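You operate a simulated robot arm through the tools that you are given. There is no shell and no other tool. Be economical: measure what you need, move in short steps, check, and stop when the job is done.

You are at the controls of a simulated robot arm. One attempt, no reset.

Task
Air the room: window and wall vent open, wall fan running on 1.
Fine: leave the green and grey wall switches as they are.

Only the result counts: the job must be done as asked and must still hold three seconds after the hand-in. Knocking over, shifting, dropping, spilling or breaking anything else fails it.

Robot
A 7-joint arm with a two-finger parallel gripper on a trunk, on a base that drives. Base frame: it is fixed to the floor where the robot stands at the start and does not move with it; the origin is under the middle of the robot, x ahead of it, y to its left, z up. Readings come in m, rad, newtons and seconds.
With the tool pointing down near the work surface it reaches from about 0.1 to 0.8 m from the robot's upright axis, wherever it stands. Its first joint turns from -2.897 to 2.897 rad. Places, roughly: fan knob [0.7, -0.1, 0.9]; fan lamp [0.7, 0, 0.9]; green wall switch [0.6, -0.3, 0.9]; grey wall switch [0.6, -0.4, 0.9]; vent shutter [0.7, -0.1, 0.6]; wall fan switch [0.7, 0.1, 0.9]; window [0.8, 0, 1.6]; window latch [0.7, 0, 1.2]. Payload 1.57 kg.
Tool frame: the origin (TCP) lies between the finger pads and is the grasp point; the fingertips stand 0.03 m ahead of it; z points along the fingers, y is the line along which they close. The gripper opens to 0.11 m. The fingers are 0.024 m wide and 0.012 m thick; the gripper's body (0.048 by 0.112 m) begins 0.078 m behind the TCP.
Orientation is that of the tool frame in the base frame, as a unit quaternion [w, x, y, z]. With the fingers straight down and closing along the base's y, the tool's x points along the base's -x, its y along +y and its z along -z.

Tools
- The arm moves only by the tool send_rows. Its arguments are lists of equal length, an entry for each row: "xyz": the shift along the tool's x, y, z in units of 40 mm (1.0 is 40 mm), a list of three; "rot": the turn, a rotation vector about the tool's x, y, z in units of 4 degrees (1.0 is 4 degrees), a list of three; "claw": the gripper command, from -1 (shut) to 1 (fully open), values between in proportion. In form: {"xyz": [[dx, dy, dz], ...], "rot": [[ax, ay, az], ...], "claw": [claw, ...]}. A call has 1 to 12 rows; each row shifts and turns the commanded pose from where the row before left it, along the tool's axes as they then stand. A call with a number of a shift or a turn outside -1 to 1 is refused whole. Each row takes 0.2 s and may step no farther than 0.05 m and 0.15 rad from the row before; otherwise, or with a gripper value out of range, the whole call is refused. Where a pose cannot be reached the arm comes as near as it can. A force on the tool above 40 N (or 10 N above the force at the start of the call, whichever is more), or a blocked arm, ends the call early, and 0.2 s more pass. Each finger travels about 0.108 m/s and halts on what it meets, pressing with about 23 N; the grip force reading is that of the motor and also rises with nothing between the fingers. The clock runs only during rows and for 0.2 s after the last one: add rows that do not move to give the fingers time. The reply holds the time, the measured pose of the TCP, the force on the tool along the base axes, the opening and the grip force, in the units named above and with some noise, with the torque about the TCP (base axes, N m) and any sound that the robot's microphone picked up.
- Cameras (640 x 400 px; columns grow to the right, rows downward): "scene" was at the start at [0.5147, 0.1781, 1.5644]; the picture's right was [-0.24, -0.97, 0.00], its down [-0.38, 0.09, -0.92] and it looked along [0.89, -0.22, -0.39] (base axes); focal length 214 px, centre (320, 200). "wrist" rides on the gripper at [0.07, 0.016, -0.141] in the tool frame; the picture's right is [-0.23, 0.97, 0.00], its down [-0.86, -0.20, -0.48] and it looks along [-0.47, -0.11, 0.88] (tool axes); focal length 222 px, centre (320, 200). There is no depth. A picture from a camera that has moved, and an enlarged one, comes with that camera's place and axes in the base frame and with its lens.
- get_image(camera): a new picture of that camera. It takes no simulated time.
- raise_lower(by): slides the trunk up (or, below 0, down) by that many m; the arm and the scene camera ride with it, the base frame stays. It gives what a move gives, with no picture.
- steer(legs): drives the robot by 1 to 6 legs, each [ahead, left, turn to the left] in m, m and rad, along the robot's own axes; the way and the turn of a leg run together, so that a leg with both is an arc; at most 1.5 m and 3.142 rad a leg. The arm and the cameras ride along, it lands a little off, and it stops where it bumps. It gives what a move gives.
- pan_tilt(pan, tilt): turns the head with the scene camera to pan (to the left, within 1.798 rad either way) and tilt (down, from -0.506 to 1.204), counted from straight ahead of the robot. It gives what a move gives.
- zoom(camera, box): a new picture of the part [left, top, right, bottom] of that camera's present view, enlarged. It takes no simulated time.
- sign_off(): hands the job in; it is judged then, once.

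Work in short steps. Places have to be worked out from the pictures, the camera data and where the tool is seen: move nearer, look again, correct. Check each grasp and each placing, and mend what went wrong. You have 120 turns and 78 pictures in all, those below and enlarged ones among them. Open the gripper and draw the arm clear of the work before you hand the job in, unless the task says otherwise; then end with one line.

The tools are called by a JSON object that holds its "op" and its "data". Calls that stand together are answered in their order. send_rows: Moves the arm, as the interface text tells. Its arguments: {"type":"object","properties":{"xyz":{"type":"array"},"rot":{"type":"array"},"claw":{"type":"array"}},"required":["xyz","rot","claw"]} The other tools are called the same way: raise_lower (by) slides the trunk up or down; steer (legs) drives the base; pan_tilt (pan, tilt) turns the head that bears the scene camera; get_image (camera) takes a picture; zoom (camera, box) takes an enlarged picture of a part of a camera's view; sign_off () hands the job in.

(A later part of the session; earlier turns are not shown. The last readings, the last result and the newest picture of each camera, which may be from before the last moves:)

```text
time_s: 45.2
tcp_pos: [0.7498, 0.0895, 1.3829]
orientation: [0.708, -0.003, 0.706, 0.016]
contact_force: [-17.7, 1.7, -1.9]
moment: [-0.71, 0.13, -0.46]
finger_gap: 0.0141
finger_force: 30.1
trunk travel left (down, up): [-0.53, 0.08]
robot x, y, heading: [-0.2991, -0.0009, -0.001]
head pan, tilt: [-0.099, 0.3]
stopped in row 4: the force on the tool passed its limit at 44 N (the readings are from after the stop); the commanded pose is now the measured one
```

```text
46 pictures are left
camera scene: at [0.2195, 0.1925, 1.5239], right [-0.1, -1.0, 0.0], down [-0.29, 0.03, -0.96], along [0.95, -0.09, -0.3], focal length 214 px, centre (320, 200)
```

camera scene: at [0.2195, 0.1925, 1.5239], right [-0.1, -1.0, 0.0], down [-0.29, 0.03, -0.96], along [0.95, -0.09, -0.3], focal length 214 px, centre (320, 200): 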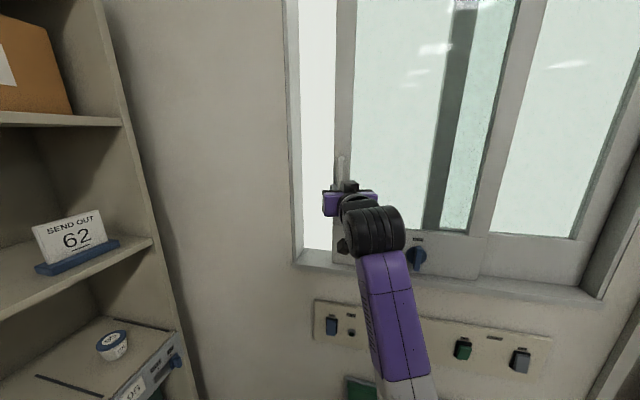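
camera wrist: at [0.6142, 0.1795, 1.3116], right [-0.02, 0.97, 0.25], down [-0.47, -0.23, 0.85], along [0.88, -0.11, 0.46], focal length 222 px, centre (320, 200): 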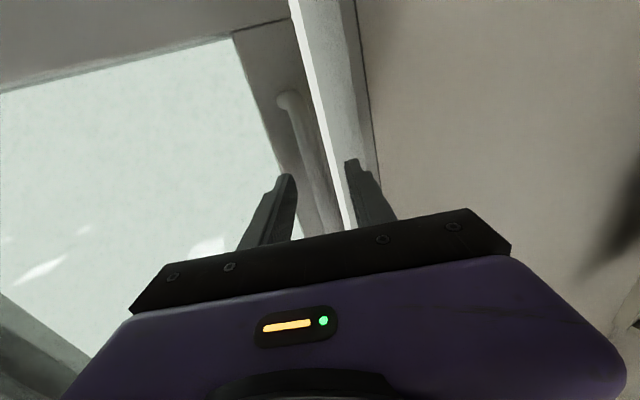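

The sash is about a quarter open. I loosen the grip so the outer finger merely pushes the bar (avoids side load), and continue.

{"op": "send_rows", "data": {"xyz": [[0, 0, 0], [0, -0.1, 0], [0, -0.15, 0], [0, -0.15, 0], [0, -0.15, 0], [0, -0.15, 0], [0, -0.15, 0], [0, -0.15, 0], [0, -0.15, 0], [0, -0.15, 0], [0, -0.15, 0], [0, -0.15, 0]], "rot": [[0, 0, 0], [0, 0, 0], [0, 0, 0], [0, 0, 0], [0, 0, 0], [0, 0, 0], [0, 0, 0], [0, 0, 0], [0, 0, 0], [0, 0, 0], [0, 0, 0], [0, 0, 0]], "claw": [-0.6, -0.6, -0.6, -0.6, -0.6, -0.6, -0.6, -0.6, -0.6, -0.6, -0.6, -0.6]}}

```text
time_s: 45.9
tcp_pos: [0.7507, 0.09, 1.3818]
orientation: [0.708, -0.006, 0.706, 0.022]
contact_force: [-18.2, 3.2, -2.6]
moment: [-0.01, -0.01, -0.27]
finger_gap: 0.018
finger_force: 0.1
trunk travel left (down, up): [-0.53, 0.08]
robot x, y, heading: [-0.2987, -0.0003, 0.002]
head pan, tilt: [-0.099, 0.3]
stopped in row 3: the force on the tool passed its limit at 44 N (the readings are from after the stop); the commanded pose is now the measured one
```

There is a steady −18 N push in x, i.e. tips press on the stile. I pull back 10 mm and check the force.

{"op": "send_rows", "data": {"xyz": [[0, 0.05, -0.12], [0, 0, -0.13], [0, 0, 0]], "rot": [[0, 0, 0], [0, 0, 0], [0, 0, 0]], "claw": [-0.6, -0.6, -0.6]}}

{"op": "zoom", "data": {"camera": "wrist", "box": [200, 60, 440, 260]}}

```text
time_s: 46.7
tcp_pos: [0.7416, 0.0891, 1.3807]
orientation: [0.707, -0.004, 0.707, 0.019]
contact_force: [0.1, 0.7, 0.5]
moment: [0.01, 0.01, -0.01]
finger_gap: 0.0221
finger_force: 0.0
trunk travel left (down, up): [-0.53, 0.08]
robot x, y, heading: [-0.2964, 0.0051, 0.001]
head pan, tilt: [-0.099, 0.3]
```

```text
2.00 times, centred on (320, 160) of wrist
camera zoom: at [0.5995, 0.1011, 1.3108], right [-0.03, 0.97, 0.25], down [-0.47, -0.23, 0.85], along [0.88, -0.09, 0.46], focal length 444 px, centre (320, 280)
```

zoom: 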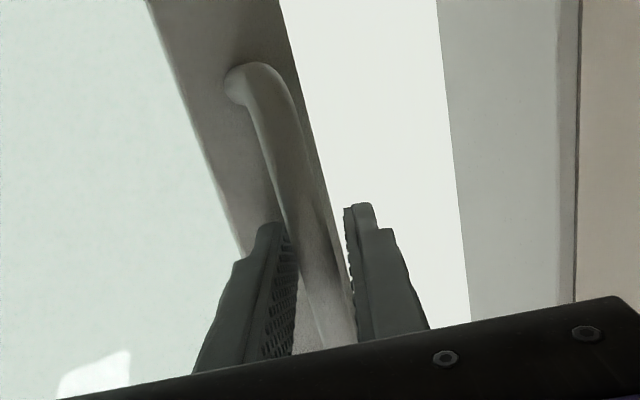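

Force gone, bar still between the fingers. Continue pushing right, with a slight retreat along the way.

{"op": "send_rows", "data": {"xyz": [[0, -0.15, 0], [0, -0.2, 0], [0, -0.2, -0.01], [0, -0.2, -0.01], [0, -0.2, -0.01], [0, -0.2, -0.01], [0, -0.2, -0.01], [0, -0.2, -0.01], [0, -0.2, -0.01], [0, -0.2, -0.01], [0, -0.2, -0.01], [0, -0.2, -0.01]], "rot": [[0, 0, 0], [0, 0, 0], [0, 0, 0], [0, 0, 0], [0, 0, 0], [0, 0, 0], [0, 0, 0], [0, 0, 0], [0, 0, 0], [0, 0, 0], [0, 0, 0], [0, 0, 0]], "claw": [-0.6, -0.6, -0.6, -0.6, -0.6, -0.6, -0.6, -0.6, -0.6, -0.6, -0.6, -0.6]}}

```text
time_s: 47.9
tcp_pos: [0.7389, 0.0601, 1.3819]
orientation: [0.708, -0.009, 0.706, 0.022]
contact_force: [-18.6, 2.7, -2.8]
moment: [-0.05, -0.02, -0.45]
finger_gap: 0.0272
finger_force: 2.5
trunk travel left (down, up): [-0.53, 0.08]
robot x, y, heading: [-0.2963, 0.0037, 0.003]
head pan, tilt: [-0.099, 0.3]
stopped in row 5: the force on the tool passed its limit at 44 N (the readings are from after the stop); the commanded pose is now the measured one
```

The sill line shows the wall is yawed about −16° relative to my base y-axis (right side nearer), explaining the x force. I yaw the tool to match (3.9 units about tool x), then slide along the wall.

{"op": "send_rows", "data": {"xyz": [[0, 0, -0.05], [0, 0, 0], [0, 0, 0], [0, 0, 0], [0, 0, 0], [0, 0, 0]], "rot": [[0, 0, 0], [1, 0, 0], [1, 0, 0], [1, 0, 0], [0.9, 0, 0], [0, 0, 0]], "claw": [-0.4, -0.4, -0.4, -0.4, -0.4, -0.6]}}

{"op": "zoom", "data": {"camera": "wrist", "box": [200, 60, 440, 260]}}

```text
time_s: 49.3
tcp_pos: [0.7375, 0.0592, 1.381]
orientation: [0.702, 0.089, 0.703, -0.074]
contact_force: [1.3, 2.4, -0.9]
moment: [-0.06, 0.0, -0.04]
finger_gap: 0.0246
finger_force: 1.4
trunk travel left (down, up): [-0.53, 0.08]
robot x, y, heading: [-0.2969, 0.0018, 0.003]
head pan, tilt: [-0.099, 0.3]
```

```text
2.00 times, centred on (320, 160) of wrist
camera zoom: at [0.6038, 0.1075, 1.3106], right [0.22, 0.94, 0.25], down [-0.51, -0.1, 0.85], along [0.83, -0.31, 0.46], focal length 444 px, centre (320, 280)
```

zoom: 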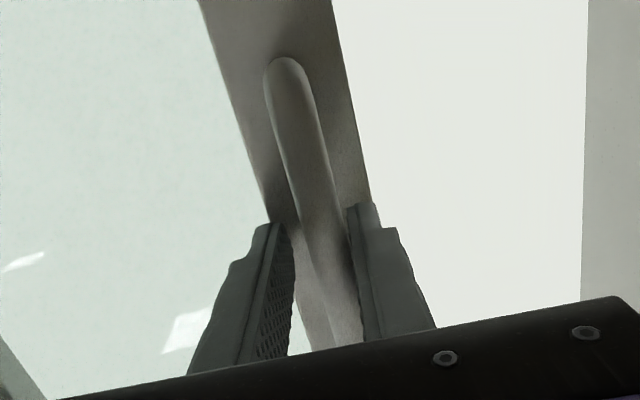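

Square with the handle now. Slide along the wall.

{"op": "send_rows", "data": {"xyz": [[0, -0.15, 0], [0, -0.25, 0], [0, -0.25, 0], [0, -0.25, 0], [0, -0.25, 0], [0, -0.25, 0], [0, -0.25, 0], [0, -0.25, 0], [0, -0.25, 0], [0, -0.25, 0], [0, -0.25, 0], [0, -0.25, 0]], "rot": [[0, 0, 0], [0, 0, 0], [0, 0, 0], [0, 0, 0], [0, 0, 0], [0, 0, 0], [0, 0, 0], [0, 0, 0], [0, 0, 0], [0, 0, 0], [0, 0, 0], [0, 0, 0]], "claw": [-0.6, -0.6, -0.6, -0.6, -0.6, -0.6, -0.6, -0.6, -0.6, -0.6, -0.6, -0.6]}}

{"op": "get_image", "data": {"camera": "scene"}}

```text
time_s: 51.4
tcp_pos: [0.7163, -0.0231, 1.3777]
orientation: [0.702, 0.087, 0.703, -0.072]
contact_force: [-19.2, 2.6, -3.6]
moment: [0.04, -0.04, -0.59]
finger_gap: 0.0257
finger_force: 2.2
trunk travel left (down, up): [-0.53, 0.08]
robot x, y, heading: [-0.3018, 0.0021, 0.001]
head pan, tilt: [-0.099, 0.3]
stopped in row 10: the force on the tool passed its limit at 43 N (the readings are from after the stop); the commanded pose is now the measured one
```

```text
43 pictures are left
camera scene: at [0.2182, 0.1934, 1.524], right [-0.1, -1.0, 0.0], down [-0.29, 0.03, -0.96], along [0.95, -0.09, -0.3], focal length 214 px, centre (320, 200)
```

scene: 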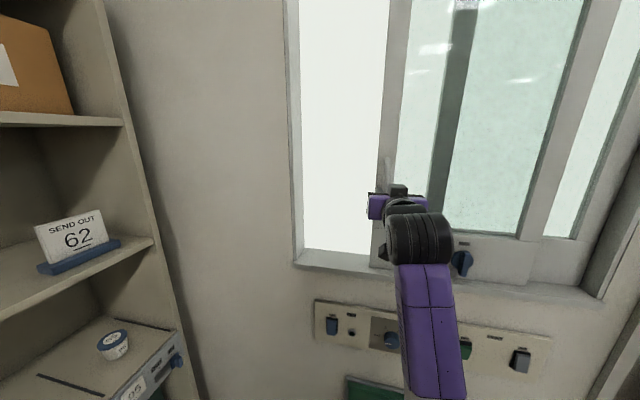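

Half open. Tool yaw is still a few degrees short; I add one unit, ease back and go on.

{"op": "send_rows", "data": {"xyz": [[0, 0, -0.12], [0, -0.15, 0], [0, -0.25, 0], [0, -0.25, 0], [0, -0.25, 0], [0, -0.25, 0], [0, -0.25, 0], [0, -0.25, 0], [0, -0.25, 0], [0, -0.25, 0], [0, -0.25, 0], [0, -0.25, 0]], "rot": [[0.8, 0, 0], [0, 0, 0], [0, 0, 0], [0, 0, 0], [0, 0, 0], [0, 0, 0], [0, 0, 0], [0, 0, 0], [0, 0, 0], [0, 0, 0], [0, 0, 0], [0, 0, 0]], "claw": [-0.6, -0.6, -0.6, -0.6, -0.6, -0.6, -0.6, -0.6, -0.6, -0.6, -0.6, -0.6]}}

{"op": "get_image", "data": {"camera": "scene"}}

```text
time_s: 54.0
tcp_pos: [0.689, -0.1074, 1.3764]
orientation: [0.7, 0.095, 0.703, -0.084]
contact_force: [9.4, 18.4, 0.6]
moment: [-0.21, 0.01, -0.26]
finger_gap: 0.04
finger_force: 10.3
trunk travel left (down, up): [-0.53, 0.08]
robot x, y, heading: [-0.2944, 0.0026, 0.007]
head pan, tilt: [-0.099, 0.3]
stopped in row 12: the force on the tool passed its limit at 42 N (the readings are from after the stop); the commanded pose is now the measured one
```

```text
42 pictures are left
camera scene: at [0.2199, 0.1956, 1.5232], right [-0.1, -1.0, 0.0], down [-0.29, 0.03, -0.96], along [0.95, -0.09, -0.3], focal length 214 px, centre (320, 200)
```

scene: 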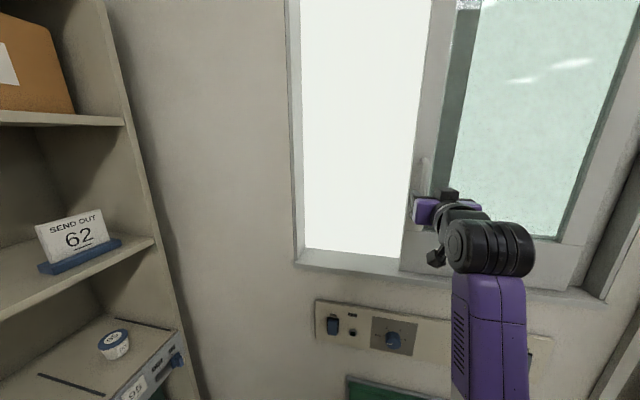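

The sash nearly overlaps the fixed pane; the rising force suggests the end stop. One more gripped push to make sure.

{"op": "send_rows", "data": {"xyz": [[0, 0.2, 0], [0, 0, 0], [0, -0.15, 0], [0, -0.2, 0], [0, -0.2, 0], [0, -0.2, 0], [0, -0.2, 0]], "rot": [[0, 0, 0], [0, 0, 0], [0, 0, 0], [0, 0, 0], [0, 0, 0], [0, 0, 0], [0, 0, 0]], "claw": [-0.7, -1, -1, -1, -1, -1, -1]}}

{"op": "get_image", "data": {"camera": "scene"}}

```text
time_s: 54.7
tcp_pos: [0.6911, -0.0946, 1.377]
orientation: [0.7, 0.09, 0.704, -0.08]
contact_force: [8.3, 5.2, 0.0]
moment: [-0.53, 0.22, -0.01]
finger_gap: 0.0138
finger_force: 23.1
trunk travel left (down, up): [-0.53, 0.08]
robot x, y, heading: [-0.3, 0.006, 0.002]
head pan, tilt: [-0.099, 0.3]
stopped in row 3: the force on the tool passed its limit at 45 N (the readings are from after the stop); the commanded pose is now the measured one
```

```text
41 pictures are left
camera scene: at [0.2199, 0.1953, 1.5234], right [-0.1, -1.0, 0.0], down [-0.29, 0.03, -0.96], along [0.95, -0.09, -0.3], focal length 214 px, centre (320, 200)
```

scene: 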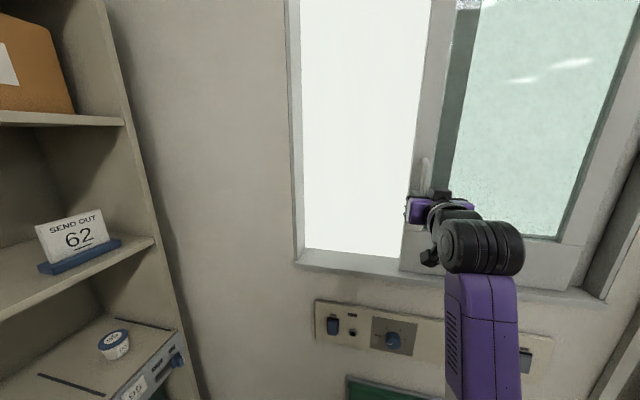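

The sash is at its stop — window open. I release, retreat, lower the trunk and look at the panel.

{"op": "send_rows", "data": {"xyz": [[0, 0, 0], [0, 0, 0], [0, 0, -0.8], [0, 0, -0.9], [0, 0, -0.9], [0, 0, -0.9]], "rot": [[0, 0, 0], [0, 0, 0], [0, 0, 0], [0, 0, 0], [0, 0, 0], [0, 0, 0]], "claw": [0, 0, 0, 0, 0, 0]}}

{"op": "raise_lower", "data": {"by": -0.45}}

{"op": "pan_tilt", "data": {"pan": -0.3, "tilt": 0.35}}

{"op": "get_image", "data": {"camera": "scene"}}

```text
time_s: 56.1
tcp_pos: [0.5554, -0.0625, 1.3777]
orientation: [0.7, 0.094, 0.703, -0.081]
contact_force: [-0.4, -1.1, -0.3]
moment: [0.03, -0.05, -0.03]
finger_gap: 0.055
finger_force: 0.0
trunk travel left (down, up): [-0.53, 0.08]
robot x, y, heading: [-0.2975, -0.0019, 0.004]
head pan, tilt: [-0.099, 0.3]
```

```text
refused: -0.45 is not a number from -0.4 to 0.4
```

```text
time_s: 56.8
tcp_pos: [0.556, -0.062, 1.3786]
orientation: [0.7, 0.092, 0.703, -0.081]
contact_force: [0.3, 0.3, 0.4]
moment: [-0.03, 0.01, 0.02]
finger_gap: 0.0553
finger_force: 0.1
trunk travel left (down, up): [-0.53, 0.08]
robot x, y, heading: [-0.2962, 0.004, 0.004]
head pan, tilt: [-0.3, 0.351]
```

```text
40 pictures are left
camera scene: at [0.2155, 0.1762, 1.5189], right [-0.29, -0.96, 0.0], down [-0.33, 0.1, -0.94], along [0.9, -0.27, -0.34], focal length 214 px, centre (320, 200)
```

scene: 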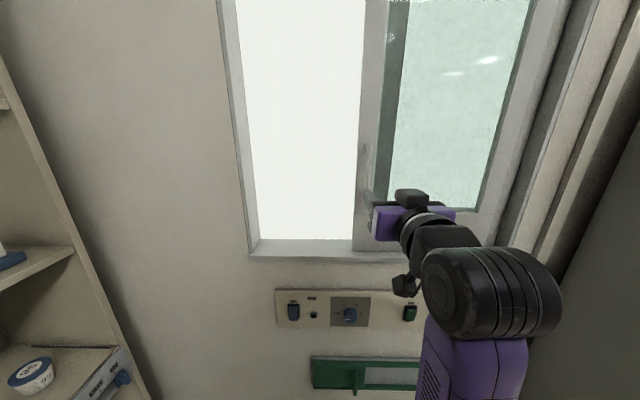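

The limit is 0.4 per call; I lower by 0.4 and look.

{"op": "raise_lower", "data": {"by": -0.4}}

{"op": "zoom", "data": {"camera": "scene", "box": [240, 80, 480, 320]}}

{"op": "get_image", "data": {"camera": "wrist"}}

```text
time_s: 60.7
tcp_pos: [0.5553, -0.0619, 0.9785]
orientation: [0.7, 0.093, 0.703, -0.081]
contact_force: [-1.2, 0.8, -0.9]
moment: [-0.01, -0.02, 0.03]
finger_gap: 0.055
finger_force: 0.1
trunk travel left (down, up): [-0.13, 0.48]
robot x, y, heading: [-0.2982, 0.0037, 0.004]
head pan, tilt: [-0.3, 0.351]
```

```text
1.67 times, centred on (360, 200) of scene
camera zoom: at [0.2154, 0.1761, 1.119], right [-0.29, -0.96, 0.0], down [-0.33, 0.1, -0.94], along [0.9, -0.28, -0.34], focal length 358 px, centre (253, 200)
```

zoom: 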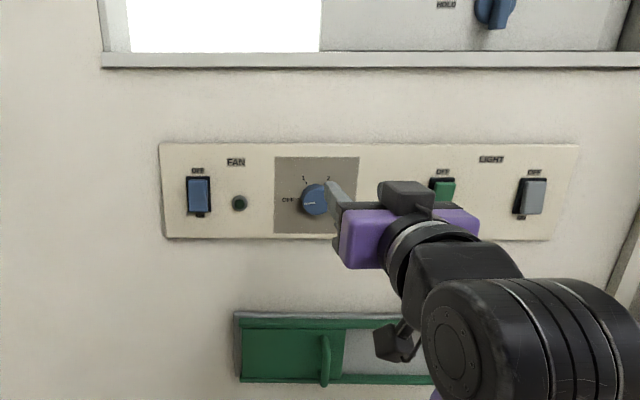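

```text
38 pictures are left
camera wrist: at [0.4224, -0.0109, 0.9081], right [0.24, 0.94, 0.24], down [-0.51, -0.09, 0.85], along [0.83, -0.33, 0.46], focal length 222 px, centre (320, 200)
```

wrist: 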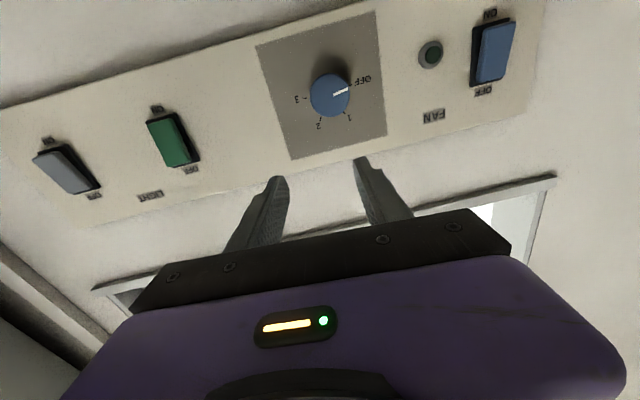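

Window stays open. Panel: rocker OFF(top)/ON(bottom) at ≈(0.748, 0.10, 0.932); knob, pointing at OFF, at ≈(0.692, −0.072, 0.927). I go in front of the knob with fingers wide, pre-rolled −32° for the later clockwise turn.

{"op": "send_rows", "data": {"xyz": [[0.65, 0.3, 0], [0.65, 0.3, 0], [0, 0, 0.6], [0, 0, 0.6], [0, 0, 0.6], [0, 0, 0], [0, 0, 0], [0, 0, 0], [0, 0, 0], [0, 0, 0], [0, 0, 0]], "rot": [[0.4, 0, 0], [0, 0, 0], [0, 0, 0], [0, 0, -1], [0, 0, -1], [0, 0, -1], [0, 0, -1], [0, 0, -1], [0, 0, -1], [0, 0, -1], [0, 0, -1]], "claw": [0.5, 0.5, 0.5, 0.5, 0.5, 0.5, 0.5, 0.5, 0.5, 0.5, 0.5]}}

{"op": "get_image", "data": {"camera": "wrist"}}

{"op": "zoom", "data": {"camera": "scene", "box": [280, 120, 440, 280]}}

```text
time_s: 63.1
tcp_pos: [0.6302, -0.0576, 0.9259]
orientation: [0.647, -0.095, 0.703, -0.281]
contact_force: [0.0, 1.2, 0.5]
moment: [-0.01, 0.0, 0.01]
finger_gap: 0.0823
finger_force: 0.1
trunk travel left (down, up): [-0.13, 0.48]
robot x, y, heading: [-0.297, 0.0033, 0.003]
head pan, tilt: [-0.3, 0.351]
```

```text
37 pictures are left
camera wrist: at [0.4881, -0.0408, 0.8579], right [0.26, 0.92, -0.31], down [-0.38, 0.39, 0.84], along [0.89, -0.1, 0.45], focal length 222 px, centre (320, 200)
```

wrist: 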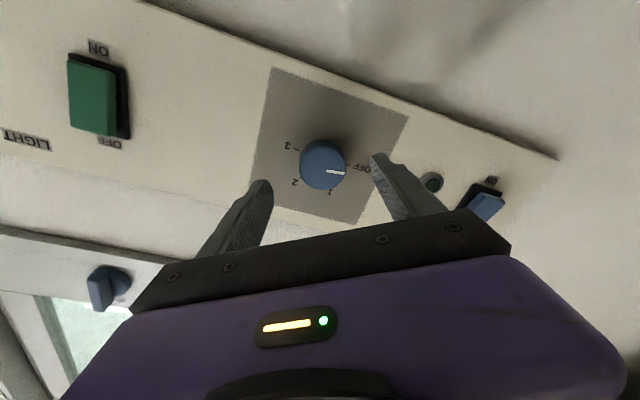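

```text
2.50 times, centred on (360, 200) of scene
camera zoom: at [0.2154, 0.1761, 1.1189], right [-0.29, -0.96, 0.0], down [-0.33, 0.1, -0.94], along [0.9, -0.28, -0.34], focal length 536 px, centre (220, 200)
```

zoom: 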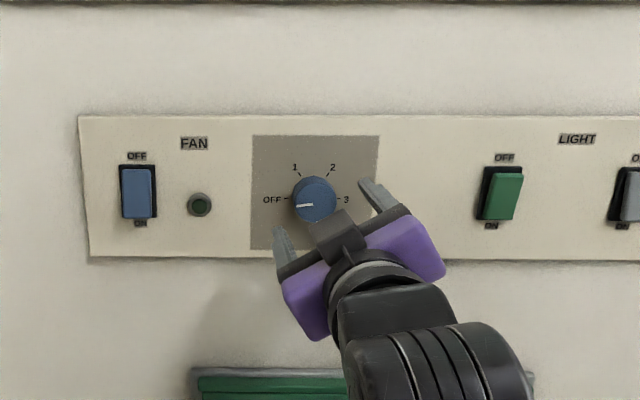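

Well aligned (knob face ≈(0.69, −0.073, 0.926)). Scale marks are 60° apart. Advance 50 mm and close on the knob.

{"op": "send_rows", "data": {"xyz": [[0, 0.04, 0.5], [0, 0, 0.5], [0, 0, 0.25], [0, 0, 0], [0, 0, 0], [0, 0, 0]], "rot": [[0, 0, 0], [0, 0, 0], [0, 0, 0], [0, 0, 0], [0, 0, 0], [0, 0, 0]], "claw": [0.5, 0.5, 0.5, -1, -1, -1]}}

{"op": "get_image", "data": {"camera": "wrist"}}

```text
time_s: 63.8
tcp_pos: [0.6726, -0.0679, 0.9248]
orientation: [0.646, -0.094, 0.703, -0.282]
contact_force: [-16.6, 5.0, -1.5]
moment: [0.03, -0.22, -0.8]
finger_gap: 0.0813
finger_force: 0.1
trunk travel left (down, up): [-0.13, 0.48]
robot x, y, heading: [-0.2993, -0.0023, 0.008]
head pan, tilt: [-0.3, 0.351]
stopped in row 3: the force on the tool passed its limit at 69 N (the readings are from after the stop); the commanded pose is now the measured one
```

```text
35 pictures are left
camera wrist: at [0.5302, -0.0511, 0.8573], right [0.26, 0.92, -0.31], down [-0.38, 0.39, 0.84], along [0.89, -0.1, 0.45], focal length 222 px, centre (320, 200)
```

wrist: 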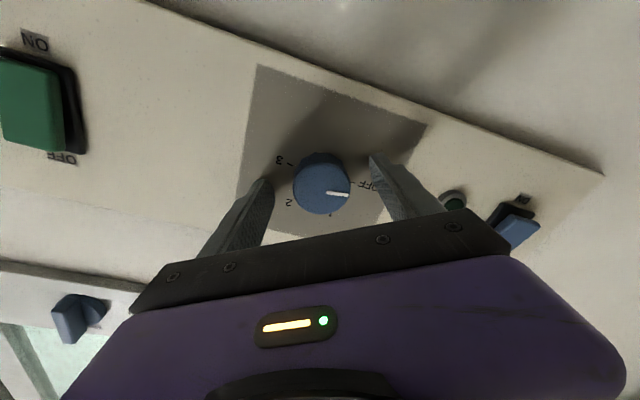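

Tips touched the panel. I back off 4 mm and close.

{"op": "send_rows", "data": {"xyz": [[0, 0, -0.12], [0, 0, 0], [0, 0, 0], [0, 0, 0]], "rot": [[0, 0, 0], [0, 0, 0], [0, 0, 0], [0, 0, 0]], "claw": [0.3, -1, -1, -1]}}

{"op": "zoom", "data": {"camera": "wrist", "box": [220, 80, 420, 260]}}

```text
time_s: 64.8
tcp_pos: [0.6695, -0.0666, 0.924]
orientation: [0.646, -0.094, 0.704, -0.28]
contact_force: [9.7, 3.1, -2.5]
moment: [-0.08, -0.17, -0.85]
finger_gap: 0.0435
finger_force: 45.6
trunk travel left (down, up): [-0.13, 0.48]
robot x, y, heading: [-0.2969, -0.0004, 0.007]
head pan, tilt: [-0.3, 0.351]
```

```text
2.22 times, centred on (320, 170) of wrist
camera zoom: at [0.5272, -0.05, 0.8566], right [0.26, 0.92, -0.31], down [-0.38, 0.39, 0.84], along [0.89, -0.1, 0.45], focal length 494 px, centre (320, 267)
```

zoom: 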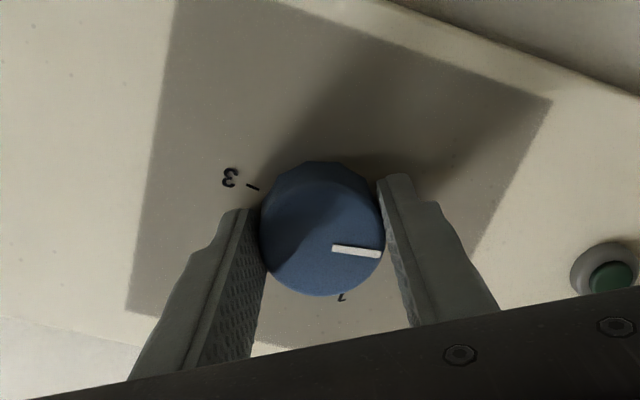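

Knob gripped (43.5 mm). Turn clockwise +60°.

{"op": "send_rows", "data": {"xyz": [[0, 0, 0], [0, 0, 0], [0, 0, 0], [0, 0, 0], [0, 0, 0], [0, 0, 0], [0, 0, 0], [0, 0, 0], [0, 0, 0], [0, 0, 0], [0, 0, 0], [0, 0, 0]], "rot": [[0, 0, 1], [0, 0, 1], [0, 0, 1], [0, 0, 1], [0, 0, 1], [0, 0, 1], [0, 0, 1], [0, 0, 1], [0, 0, 1], [0, 0, 1], [0, 0, 1], [0, 0, 1]], "claw": [-1, -1, -1, -1, -1, -1, -1, -1, -1, -1, -1, -1]}}

{"op": "zoom", "data": {"camera": "scene", "box": [300, 140, 400, 240]}}

```text
time_s: 67.4
tcp_pos: [0.671, -0.066, 0.9233]
orientation: [0.704, 0.199, 0.682, 0.007]
contact_force: [18.8, 22.1, -3.3]
moment: [-0.2, -0.42, -0.84]
finger_gap: 0.0437
finger_force: 45.1
trunk travel left (down, up): [-0.13, 0.48]
robot x, y, heading: [-0.2961, 0.0087, 0.003]
head pan, tilt: [-0.3, 0.351]
```

```text
4.00 times, centred on (350, 190) of scene
camera zoom: at [0.2156, 0.1769, 1.1186], right [-0.29, -0.96, 0.0], down [-0.33, 0.1, -0.94], along [0.9, -0.27, -0.34], focal length 858 px, centre (200, 240)
```

zoom: 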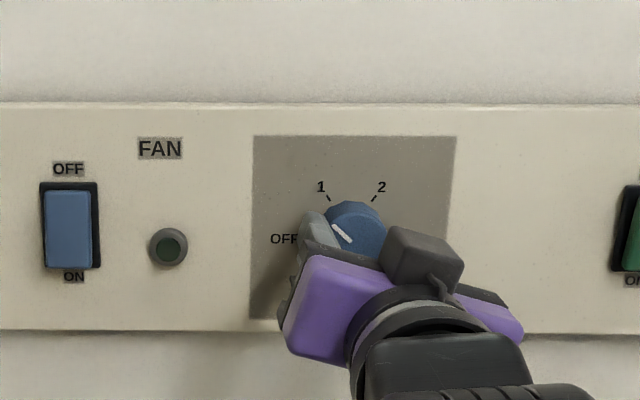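

The pointer follows (~48°). Turn the last ~12°.

{"op": "send_rows", "data": {"xyz": [[0, 0, 0], [0, 0, 0], [0, 0, 0], [0, 0, 0]], "rot": [[0, 0, 1], [0, 0, 1], [0, 0, 1], [0, 0, 0]], "claw": [-1, -1, -1, -1]}}

{"op": "zoom", "data": {"camera": "scene", "box": [320, 160, 380, 220]}}

{"op": "zoom", "data": {"camera": "wrist", "box": [220, 80, 420, 260]}}

```text
time_s: 68.4
tcp_pos: [0.6696, -0.0657, 0.9254]
orientation: [0.699, 0.27, 0.657, 0.081]
contact_force: [5.1, 24.6, -7.4]
moment: [0.08, 0.24, -0.45]
finger_gap: 0.0436
finger_force: 44.7
trunk travel left (down, up): [-0.13, 0.48]
robot x, y, heading: [-0.2999, 0.0066, 0.001]
head pan, tilt: [-0.3, 0.351]
```

```text
6.67 times, centred on (350, 190) of scene
camera zoom: at [0.2154, 0.1769, 1.1186], right [-0.29, -0.96, 0.0], down [-0.33, 0.1, -0.94], along [0.9, -0.28, -0.34], focal length 1430 px, centre (120, 267)
```

zoom: 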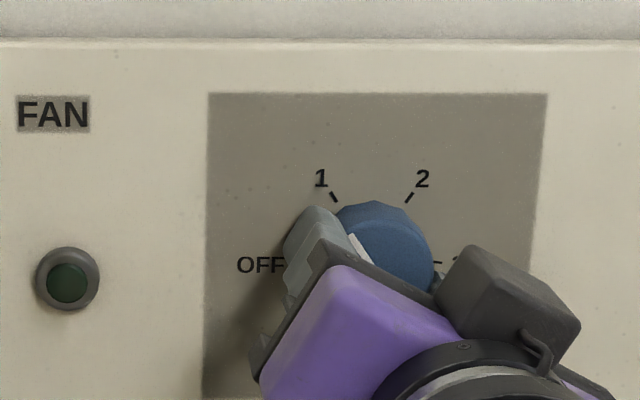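

```text
2.22 times, centred on (320, 170) of wrist
camera zoom: at [0.546, 0.0189, 0.8717], right [0.21, 0.71, 0.67], down [-0.61, -0.44, 0.66], along [0.76, -0.55, 0.35], focal length 494 px, centre (320, 267)
```

zoom: 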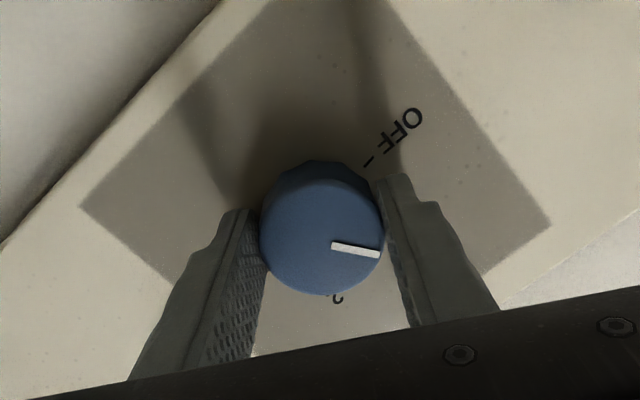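

Turned without slipping. I release, retreat and inspect the pointer.

{"op": "send_rows", "data": {"xyz": [[0, 0, 0], [0, 0, 0], [0, 0, -0.6], [0, 0, -0.9], [0, 0, -0.9], [0, 0, 0], [0, 0, 0], [0, 0, 0]], "rot": [[0, 0, 0], [0, 0, 0], [0, 0, 0], [0, 0, -1], [0, 0, -1], [0, 0, -1], [0, 0, -1], [0, 0, -1]], "claw": [0.5, 0.5, 0.5, 0.5, 0, 0, -1, -1]}}

{"op": "zoom", "data": {"camera": "scene", "box": [250, 140, 390, 240]}}

{"op": "get_image", "data": {"camera": "wrist"}}

```text
time_s: 70.2
tcp_pos: [0.5758, -0.0413, 0.9258]
orientation: [0.703, 0.152, 0.693, -0.044]
contact_force: [-0.1, -0.6, 0.2]
moment: [0.02, -0.02, 0.01]
finger_gap: 0.0
finger_force: 21.5
trunk travel left (down, up): [-0.13, 0.48]
robot x, y, heading: [-0.2963, 0.0044, 0.001]
head pan, tilt: [-0.3, 0.351]
```

```text
4.00 times, centred on (320, 190) of scene
camera zoom: at [0.2152, 0.1763, 1.1189], right [-0.29, -0.96, 0.0], down [-0.33, 0.1, -0.94], along [0.9, -0.27, -0.34], focal length 858 px, centre (320, 240)
```

zoom: 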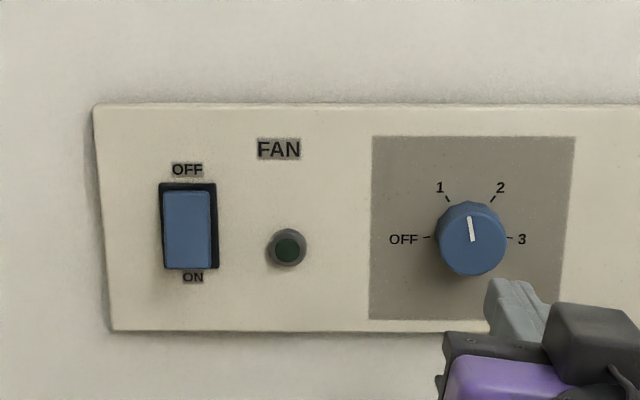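

```text
29 pictures are left
camera wrist: at [0.4471, 0.0227, 0.8593], right [0.26, 0.89, 0.37], down [-0.54, -0.19, 0.82], along [0.8, -0.41, 0.44], focal length 222 px, centre (320, 200)
```

wrist: 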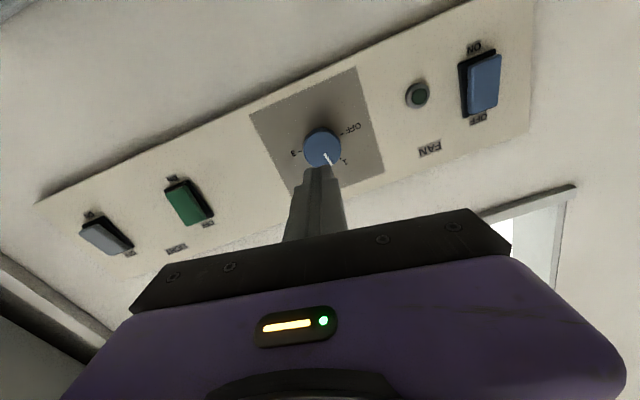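

The pointer ended between 1 and 2 (~20° too far): while gripped it read 1, but a stored side load twisted it on release. I regrip with a slightly better centring (+2.5 mm y).

{"op": "send_rows", "data": {"xyz": [[0, 0.06, 0], [0, 0, 0.3], [0, 0, 0.9], [0, 0, 0.9], [0, 0, 0.3], [0, 0, 0]], "rot": [[0, 0, 0], [0, 0, 0], [0, 0, 0], [0, 0, 0], [0, 0, 0], [0, 0, 0]], "claw": [0.3, 0.3, 0.3, 0.3, 0.3, 0.3]}}

{"op": "zoom", "data": {"camera": "wrist", "box": [220, 80, 420, 260]}}

```text
time_s: 71.6
tcp_pos: [0.6685, -0.0648, 0.9255]
orientation: [0.703, 0.152, 0.693, -0.043]
contact_force: [-0.5, 0.1, -0.2]
moment: [0.01, 0.04, 0.03]
finger_gap: 0.0717
finger_force: 0.1
trunk travel left (down, up): [-0.13, 0.48]
robot x, y, heading: [-0.2979, -0.0009, 0.002]
head pan, tilt: [-0.3, 0.351]
```

```text
2.22 times, centred on (320, 170) of wrist
camera zoom: at [0.5396, -0.0005, 0.8596], right [0.26, 0.89, 0.38], down [-0.54, -0.19, 0.82], along [0.8, -0.41, 0.44], focal length 494 px, centre (320, 267)
```

zoom: 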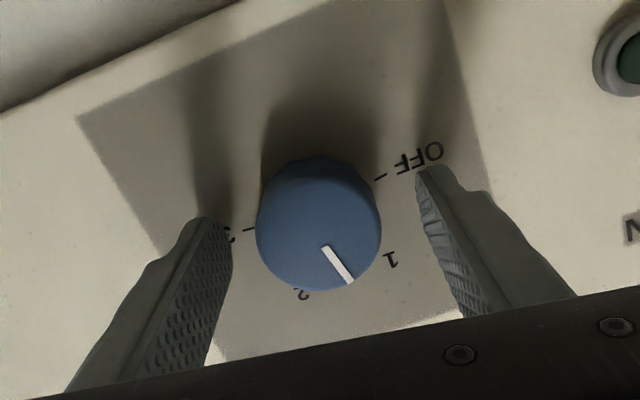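

Knob is about centred between the fingers. Close and turn back ~20°.

{"op": "send_rows", "data": {"xyz": [[0, 0, 0], [0, 0, 0], [0, 0, 0]], "rot": [[0, 0, 0], [0, 0, 0], [0, 0, 0]], "claw": [-1, -1, -1]}}

{"op": "zoom", "data": {"camera": "wrist", "box": [220, 80, 420, 260]}}

```text
time_s: 72.4
tcp_pos: [0.6685, -0.0661, 0.9255]
orientation: [0.703, 0.154, 0.693, -0.043]
contact_force: [1.8, -2.6, 0.1]
moment: [0.09, 0.25, -1.01]
finger_gap: 0.0439
finger_force: 44.6
trunk travel left (down, up): [-0.13, 0.48]
robot x, y, heading: [-0.2961, 0.0007, 0.008]
head pan, tilt: [-0.3, 0.351]
```

```text
2.22 times, centred on (320, 170) of wrist
camera zoom: at [0.5395, -0.001, 0.8595], right [0.26, 0.89, 0.38], down [-0.54, -0.19, 0.82], along [0.8, -0.42, 0.44], focal length 494 px, centre (320, 267)
```

zoom: 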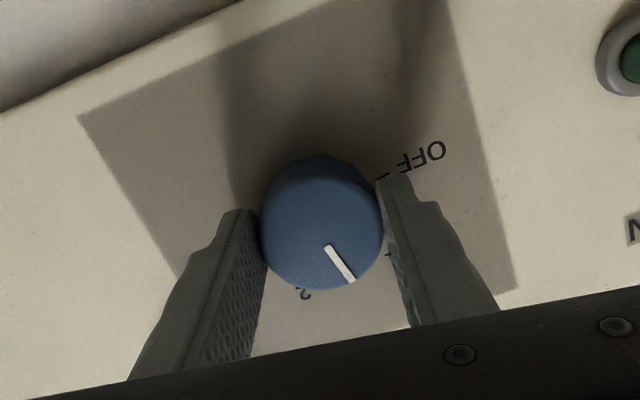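

Gripped with no extra rotation. Turn −20°.

{"op": "send_rows", "data": {"xyz": [[0, 0, 0], [0, 0, 0], [0, 0, 0], [0, 0, 0], [0, 0, 0], [0, 0, 0]], "rot": [[0, 0, -1], [0, 0, -1], [0, 0, -1], [0, 0, -1], [0, 0, -1], [0, 0, 0]], "claw": [-1, -1, -1, -1, -1, -1]}}

{"op": "zoom", "data": {"camera": "wrist", "box": [220, 80, 420, 260]}}

```text
time_s: 73.8
tcp_pos: [0.6686, -0.0662, 0.9249]
orientation: [0.685, 0.031, 0.709, -0.166]
contact_force: [-26.1, -1.1, -4.5]
moment: [0.1, 0.3, -1.24]
finger_gap: 0.0435
finger_force: 45.0
trunk travel left (down, up): [-0.13, 0.48]
robot x, y, heading: [-0.2983, 0.0027, 0.001]
head pan, tilt: [-0.3, 0.351]
```

```text
2.22 times, centred on (320, 170) of wrist
camera zoom: at [0.5328, -0.0247, 0.8543], right [0.28, 0.96, 0.03], down [-0.46, 0.1, 0.88], along [0.84, -0.26, 0.47], focal length 494 px, centre (320, 267)
```

zoom: 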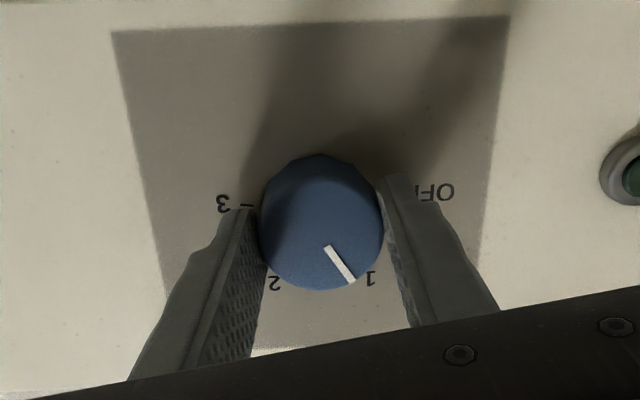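

Pointer is on 1. I relieve the push and yaw strain first, then open the fingers gradually.

{"op": "send_rows", "data": {"xyz": [[0, 0, -0.04], [0, 0, 0], [0, 0, 0], [0, 0, 0], [0, 0, 0], [0, 0, 0]], "rot": [[0.4, 0, 0], [0.3, 0, 0], [0, 0, 0], [0, 0, 0], [0, 0, 0], [0, 0, 0]], "claw": [-1, -1, -0.2, -0.1, 0.1, 0.4]}}

{"op": "zoom", "data": {"camera": "wrist", "box": [220, 80, 420, 260]}}

```text
time_s: 75.2
tcp_pos: [0.6686, -0.0641, 0.9253]
orientation: [0.684, 0.047, 0.705, -0.182]
contact_force: [0.3, 0.6, -0.1]
moment: [0.02, 0.0, -0.01]
finger_gap: 0.0769
finger_force: 0.0
trunk travel left (down, up): [-0.13, 0.48]
robot x, y, heading: [-0.2983, 0.0062, -0.002]
head pan, tilt: [-0.3, 0.351]
```

```text
2.22 times, centred on (320, 170) of wrist
camera zoom: at [0.5353, -0.0177, 0.8528], right [0.32, 0.95, 0.04], down [-0.47, 0.12, 0.88], along [0.83, -0.3, 0.48], focal length 494 px, centre (320, 267)
```

zoom: 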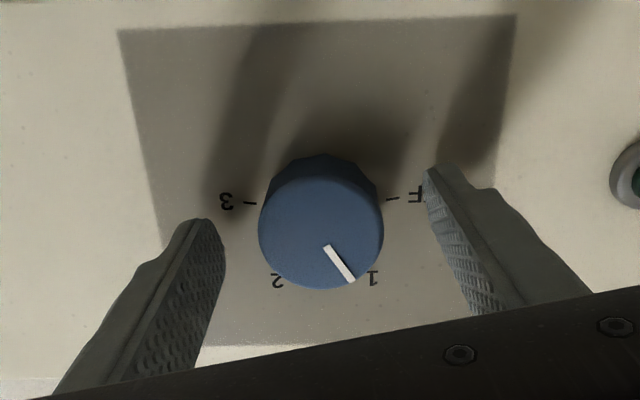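

Pointer holds exactly on 1. I retreat, unroll, close the fingers and go left to face the lower (ON) half of the fan rocker (≈(0.745, 0.104, 0.917)).

{"op": "send_rows", "data": {"xyz": [[0, 0, -0.6], [0, 0, -0.9], [0, 0, -0.5], [0, 0, 0], [0, 0.9, 0], [0, 0.9, 0], [0, 0.9, 0], [0, 0.9, 0], [0.2, 0.9, 0], [0, 0.1, 0.6]], "rot": [[0, 0, 0], [0, 0, 0], [0, 0, 1], [0, 0, 1], [0, 0, 1], [0, 0, 0], [0, 0, 0], [0, 0, 0], [0, 0, 0], [0, 0, 0]], "claw": [0.5, 0.3, -1, -1, -1, -1, -1, -1, -1, -1]}}

{"op": "zoom", "data": {"camera": "scene", "box": [250, 140, 390, 240]}}

{"op": "get_image", "data": {"camera": "wrist"}}

```text
time_s: 77.4
tcp_pos: [0.6723, 0.1264, 0.9169]
orientation: [0.699, 0.119, 0.696, -0.109]
contact_force: [0.4, -0.2, 0.0]
moment: [-0.04, -0.02, -0.02]
finger_gap: 0.0001
finger_force: 21.4
trunk travel left (down, up): [-0.13, 0.48]
robot x, y, heading: [-0.2962, 0.0038, 0.001]
head pan, tilt: [-0.3, 0.351]
```

```text
4.00 times, centred on (320, 190) of scene
camera zoom: at [0.2151, 0.1764, 1.1189], right [-0.29, -0.96, 0.0], down [-0.33, 0.1, -0.94], along [0.9, -0.27, -0.34], focal length 858 px, centre (320, 240)
```

zoom: 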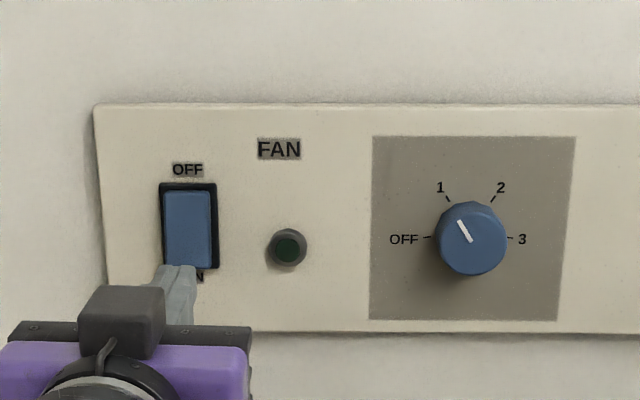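

```text
23 pictures are left
camera wrist: at [0.5446, 0.1874, 0.8457], right [0.31, 0.92, 0.24], down [-0.52, -0.05, 0.85], along [0.79, -0.39, 0.47], focal length 222 px, centre (320, 200)
```

wrist: 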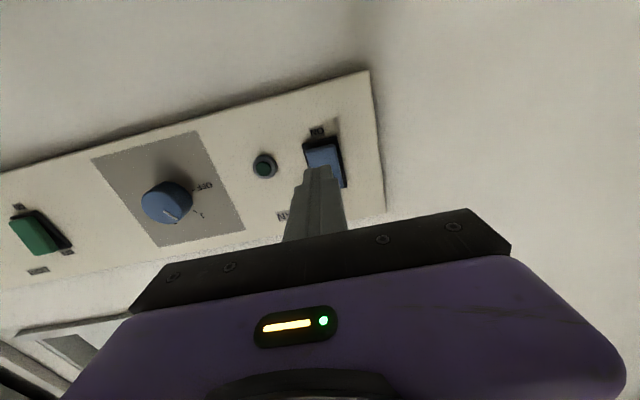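

Aligned with the rocker's lower half, knob confirmed on 1. I press forward gently.

{"op": "send_rows", "data": {"xyz": [[0, 0, 0.4], [0, 0, 0.3], [0, 0, 0.2], [0, 0, 0.15], [0, 0, 0.15], [0, 0, 0.15], [0, 0, 0.15], [0, 0, 0.15]], "rot": [[0, 0, 0], [0, 0, 0], [0, 0, 0], [0, 0, 0], [0, 0, 0], [0, 0, 0], [0, 0, 0], [0, 0, 0]], "claw": [-1, -1, -1, -1, -1, -1, -1, -1]}}

{"op": "zoom", "data": {"camera": "scene", "box": [250, 140, 390, 240]}}

```text
time_s: 78.7
tcp_pos: [0.7149, 0.1128, 0.9157]
orientation: [0.698, 0.121, 0.697, -0.109]
contact_force: [-11.5, 0.0, -0.1]
moment: [0.08, -0.13, -0.06]
finger_gap: 0.0001
finger_force: 21.4
trunk travel left (down, up): [-0.13, 0.48]
robot x, y, heading: [-0.2967, 0.0022, 0.003]
head pan, tilt: [-0.3, 0.351]
stopped in row 6: the force on the tool passed its limit at 59 N (the readings are from after the stop); the commanded pose is now the measured one
```

```text
4.00 times, centred on (320, 190) of scene
camera zoom: at [0.2144, 0.1763, 1.1191], right [-0.29, -0.96, 0.0], down [-0.33, 0.1, -0.94], along [0.9, -0.27, -0.34], focal length 858 px, centre (320, 240)
```

zoom: 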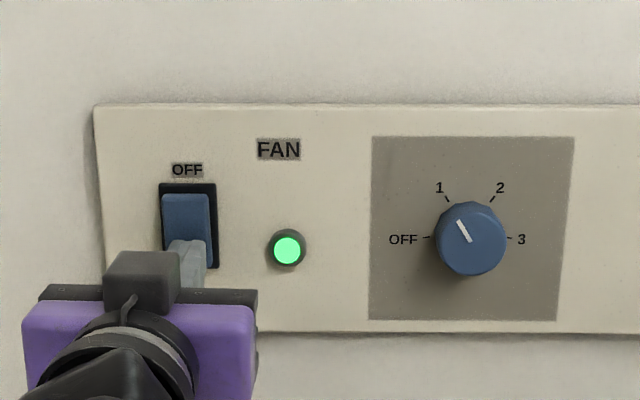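

The fan lamp is lit. I retreat, move right, and tilt the head down at the vent.

{"op": "send_rows", "data": {"xyz": [[0, 0, -0.6], [0, 0, -0.9], [0, 0, -0.9], [0, 0, -0.9], [0, -0.9, -0.5]], "rot": [[0, 0, 0], [0, 0, 0], [0, 0, 0], [0, 0, 0], [0, 0, 0]], "claw": [-1, -1, -1, -1, -1]}}

{"op": "raise_lower", "data": {"by": -0.1}}

{"op": "pan_tilt", "data": {"pan": -0.35, "tilt": 0.6}}

{"op": "get_image", "data": {"camera": "scene"}}

```text
time_s: 79.9
tcp_pos: [0.562, 0.1285, 0.9145]
orientation: [0.698, 0.121, 0.698, -0.109]
contact_force: [-1.2, 0.2, 0.0]
moment: [-0.02, 0.0, -0.04]
finger_gap: 0.0
finger_force: 21.1
trunk travel left (down, up): [-0.13, 0.48]
robot x, y, heading: [-0.2983, 0.0015, 0.002]
head pan, tilt: [-0.3, 0.351]
```

```text
time_s: 81.2
tcp_pos: [0.5621, 0.1297, 0.8138]
orientation: [0.698, 0.121, 0.698, -0.109]
contact_force: [-0.6, 0.5, 0.1]
moment: [0.02, -0.02, 0.03]
finger_gap: 0.0
finger_force: 21.5
trunk travel left (down, up): [-0.03, 0.58]
robot x, y, heading: [-0.2953, -0.0007, 0.001]
head pan, tilt: [-0.3, 0.351]
```

```text
time_s: 82.0
tcp_pos: [0.5626, 0.1288, 0.8151]
orientation: [0.698, 0.121, 0.697, -0.111]
contact_force: [0.0, -0.1, -0.2]
moment: [0.02, 0.0, 0.01]
finger_gap: 0.0
finger_force: 21.1
trunk travel left (down, up): [-0.03, 0.58]
robot x, y, heading: [-0.2985, 0.0007, 0.006]
head pan, tilt: [-0.351, 0.6]
```

```text
21 pictures are left
camera scene: at [0.2089, 0.1734, 0.9962], right [-0.34, -0.94, 0.0], down [-0.53, 0.19, -0.83], along [0.78, -0.28, -0.56], focal length 214 px, centre (320, 200)
```

scene: 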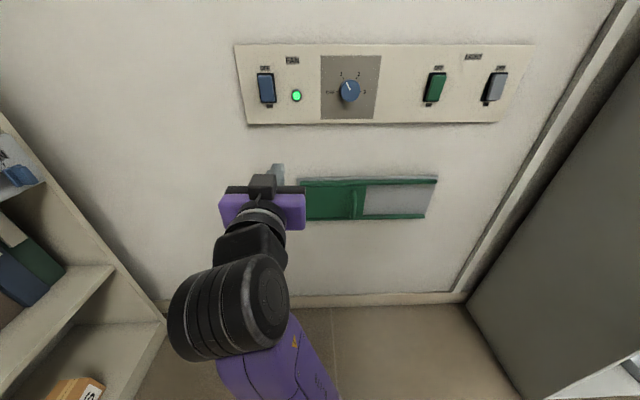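

Lamp lit, knob at 1, light switches unchanged. Zoom on the vent.

{"op": "zoom", "data": {"camera": "scene", "box": [290, 150, 450, 250]}}

```text
4.00 times, centred on (370, 200) of scene
camera zoom: at [0.2089, 0.1734, 0.9962], right [-0.34, -0.94, 0.0], down [-0.53, 0.19, -0.83], along [0.78, -0.28, -0.56], focal length 858 px, centre (120, 200)
```

zoom: 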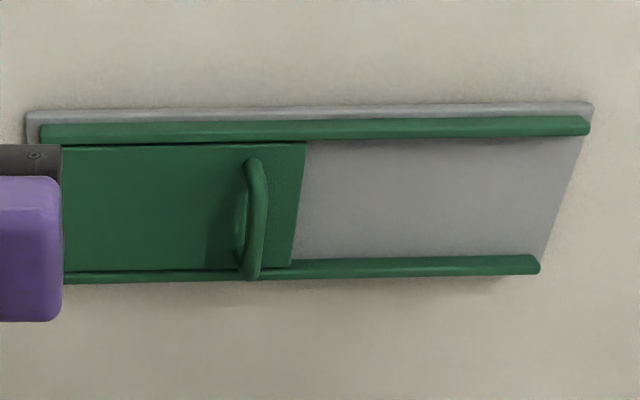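

The shutter covers the left half; its U-handle is at ≈(0.678, −0.10, 0.62) and it must slide right. I move in front of it with fingers part open.

{"op": "send_rows", "data": {"xyz": [[0.8, -0.75, 0.1], [0.8, -0.75, 0.1], [0.8, -0.75, 0.1], [0.8, -0.75, 0.1], [0.8, -0.75, 0.1], [0.85, -0.75, 0.1], [0, 0, 0.7], [0, 0, 0.7], [0, 0, 0.5]], "rot": [[0, 0, 0], [0, 0, 0], [0, 0, 0], [0, 0, 0], [0, 0, 0], [0, 0, 0], [0, 0, 0], [0, 0, 0], [0, 0, 0]], "claw": [0, 0, 0, 0, 0, 0, 0, 0, 0]}}

{"op": "get_image", "data": {"camera": "wrist"}}

{"op": "get_image", "data": {"camera": "scene"}}

```text
time_s: 84.0
tcp_pos: [0.5995, -0.0723, 0.6178]
orientation: [0.698, 0.121, 0.697, -0.11]
contact_force: [-0.2, 0.4, -0.5]
moment: [0.01, -0.03, 0.0]
finger_gap: 0.0552
finger_force: 0.1
trunk travel left (down, up): [-0.03, 0.58]
robot x, y, heading: [-0.3037, 0.001, -0.003]
head pan, tilt: [-0.351, 0.6]
```

```text
19 pictures are left
camera wrist: at [0.471, -0.01, 0.5471], right [0.31, 0.92, 0.24], down [-0.52, -0.05, 0.85], along [0.79, -0.39, 0.46], focal length 222 px, centre (320, 200)
```

wrist: 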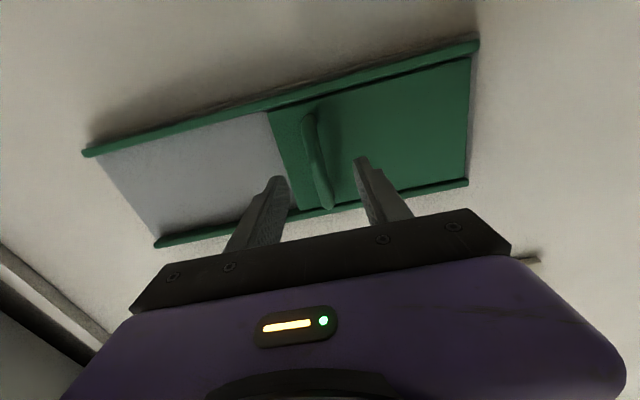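

```text
18 pictures are left
camera scene: at [0.2088, 0.1734, 0.9962], right [-0.34, -0.94, 0.0], down [-0.53, 0.19, -0.83], along [0.78, -0.28, -0.56], focal length 214 px, centre (320, 200)
```

scene: 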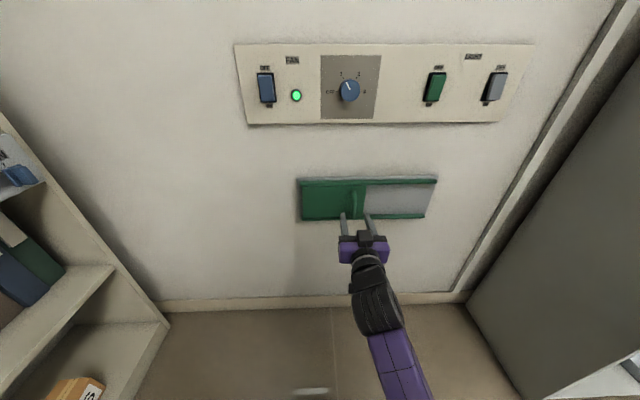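

Aligned (handle ≈(0.678, −0.102, 0.621)). Advance 70 mm and close.

{"op": "send_rows", "data": {"xyz": [[0, -0.05, 0.7], [0, 0, 0.6], [0, 0, 0.25], [0, 0, 0.2], [0, 0, 0], [0, 0, 0], [0, 0, 0]], "rot": [[0, 0, 0], [0, 0, 0], [0, 0, 0], [0, 0, 0], [0, 0, 0], [0, 0, 0], [0, 0, 0]], "claw": [0, 0, 0, 0, -1, -1, -1]}}

{"op": "get_image", "data": {"camera": "wrist"}}

```text
time_s: 84.8
tcp_pos: [0.6525, -0.0889, 0.616]
orientation: [0.698, 0.119, 0.697, -0.11]
contact_force: [-13.9, 1.3, 2.0]
moment: [-0.02, -0.05, 0.37]
finger_gap: 0.0522
finger_force: 0.2
trunk travel left (down, up): [-0.03, 0.58]
robot x, y, heading: [-0.2974, 0.0049, 0.003]
head pan, tilt: [-0.351, 0.6]
stopped in row 3: the force on the tool passed its limit at 66 N (the readings are from after the stop); the commanded pose is now the measured one
```

```text
17 pictures are left
camera wrist: at [0.5238, -0.0277, 0.5465], right [0.31, 0.92, 0.24], down [-0.52, -0.05, 0.85], along [0.8, -0.39, 0.46], focal length 222 px, centre (320, 200)
```

wrist: 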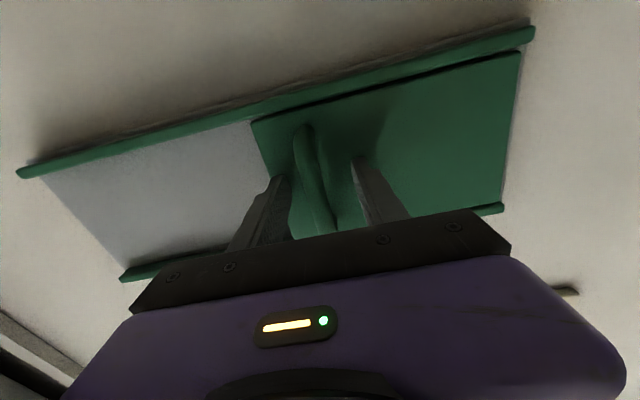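

Tips touched the shutter plate with the bar between the fingers. Back off 6 mm and close.

{"op": "send_rows", "data": {"xyz": [[0, 0, -0.15], [0, 0, 0], [0, 0, 0], [0, 0, 0]], "rot": [[0, 0, 0], [0, 0, 0], [0, 0, 0], [0, 0, 0]], "claw": [-0.1, -1, -1, -1]}}

```text
time_s: 85.8
tcp_pos: [0.6479, -0.0887, 0.6155]
orientation: [0.697, 0.121, 0.698, -0.111]
contact_force: [-7.8, -13.5, -0.4]
moment: [-0.63, 0.12, -0.03]
finger_gap: 0.0135
finger_force: 30.3
trunk travel left (down, up): [-0.03, 0.58]
robot x, y, heading: [-0.2988, -0.0008, 0.003]
head pan, tilt: [-0.351, 0.6]
```

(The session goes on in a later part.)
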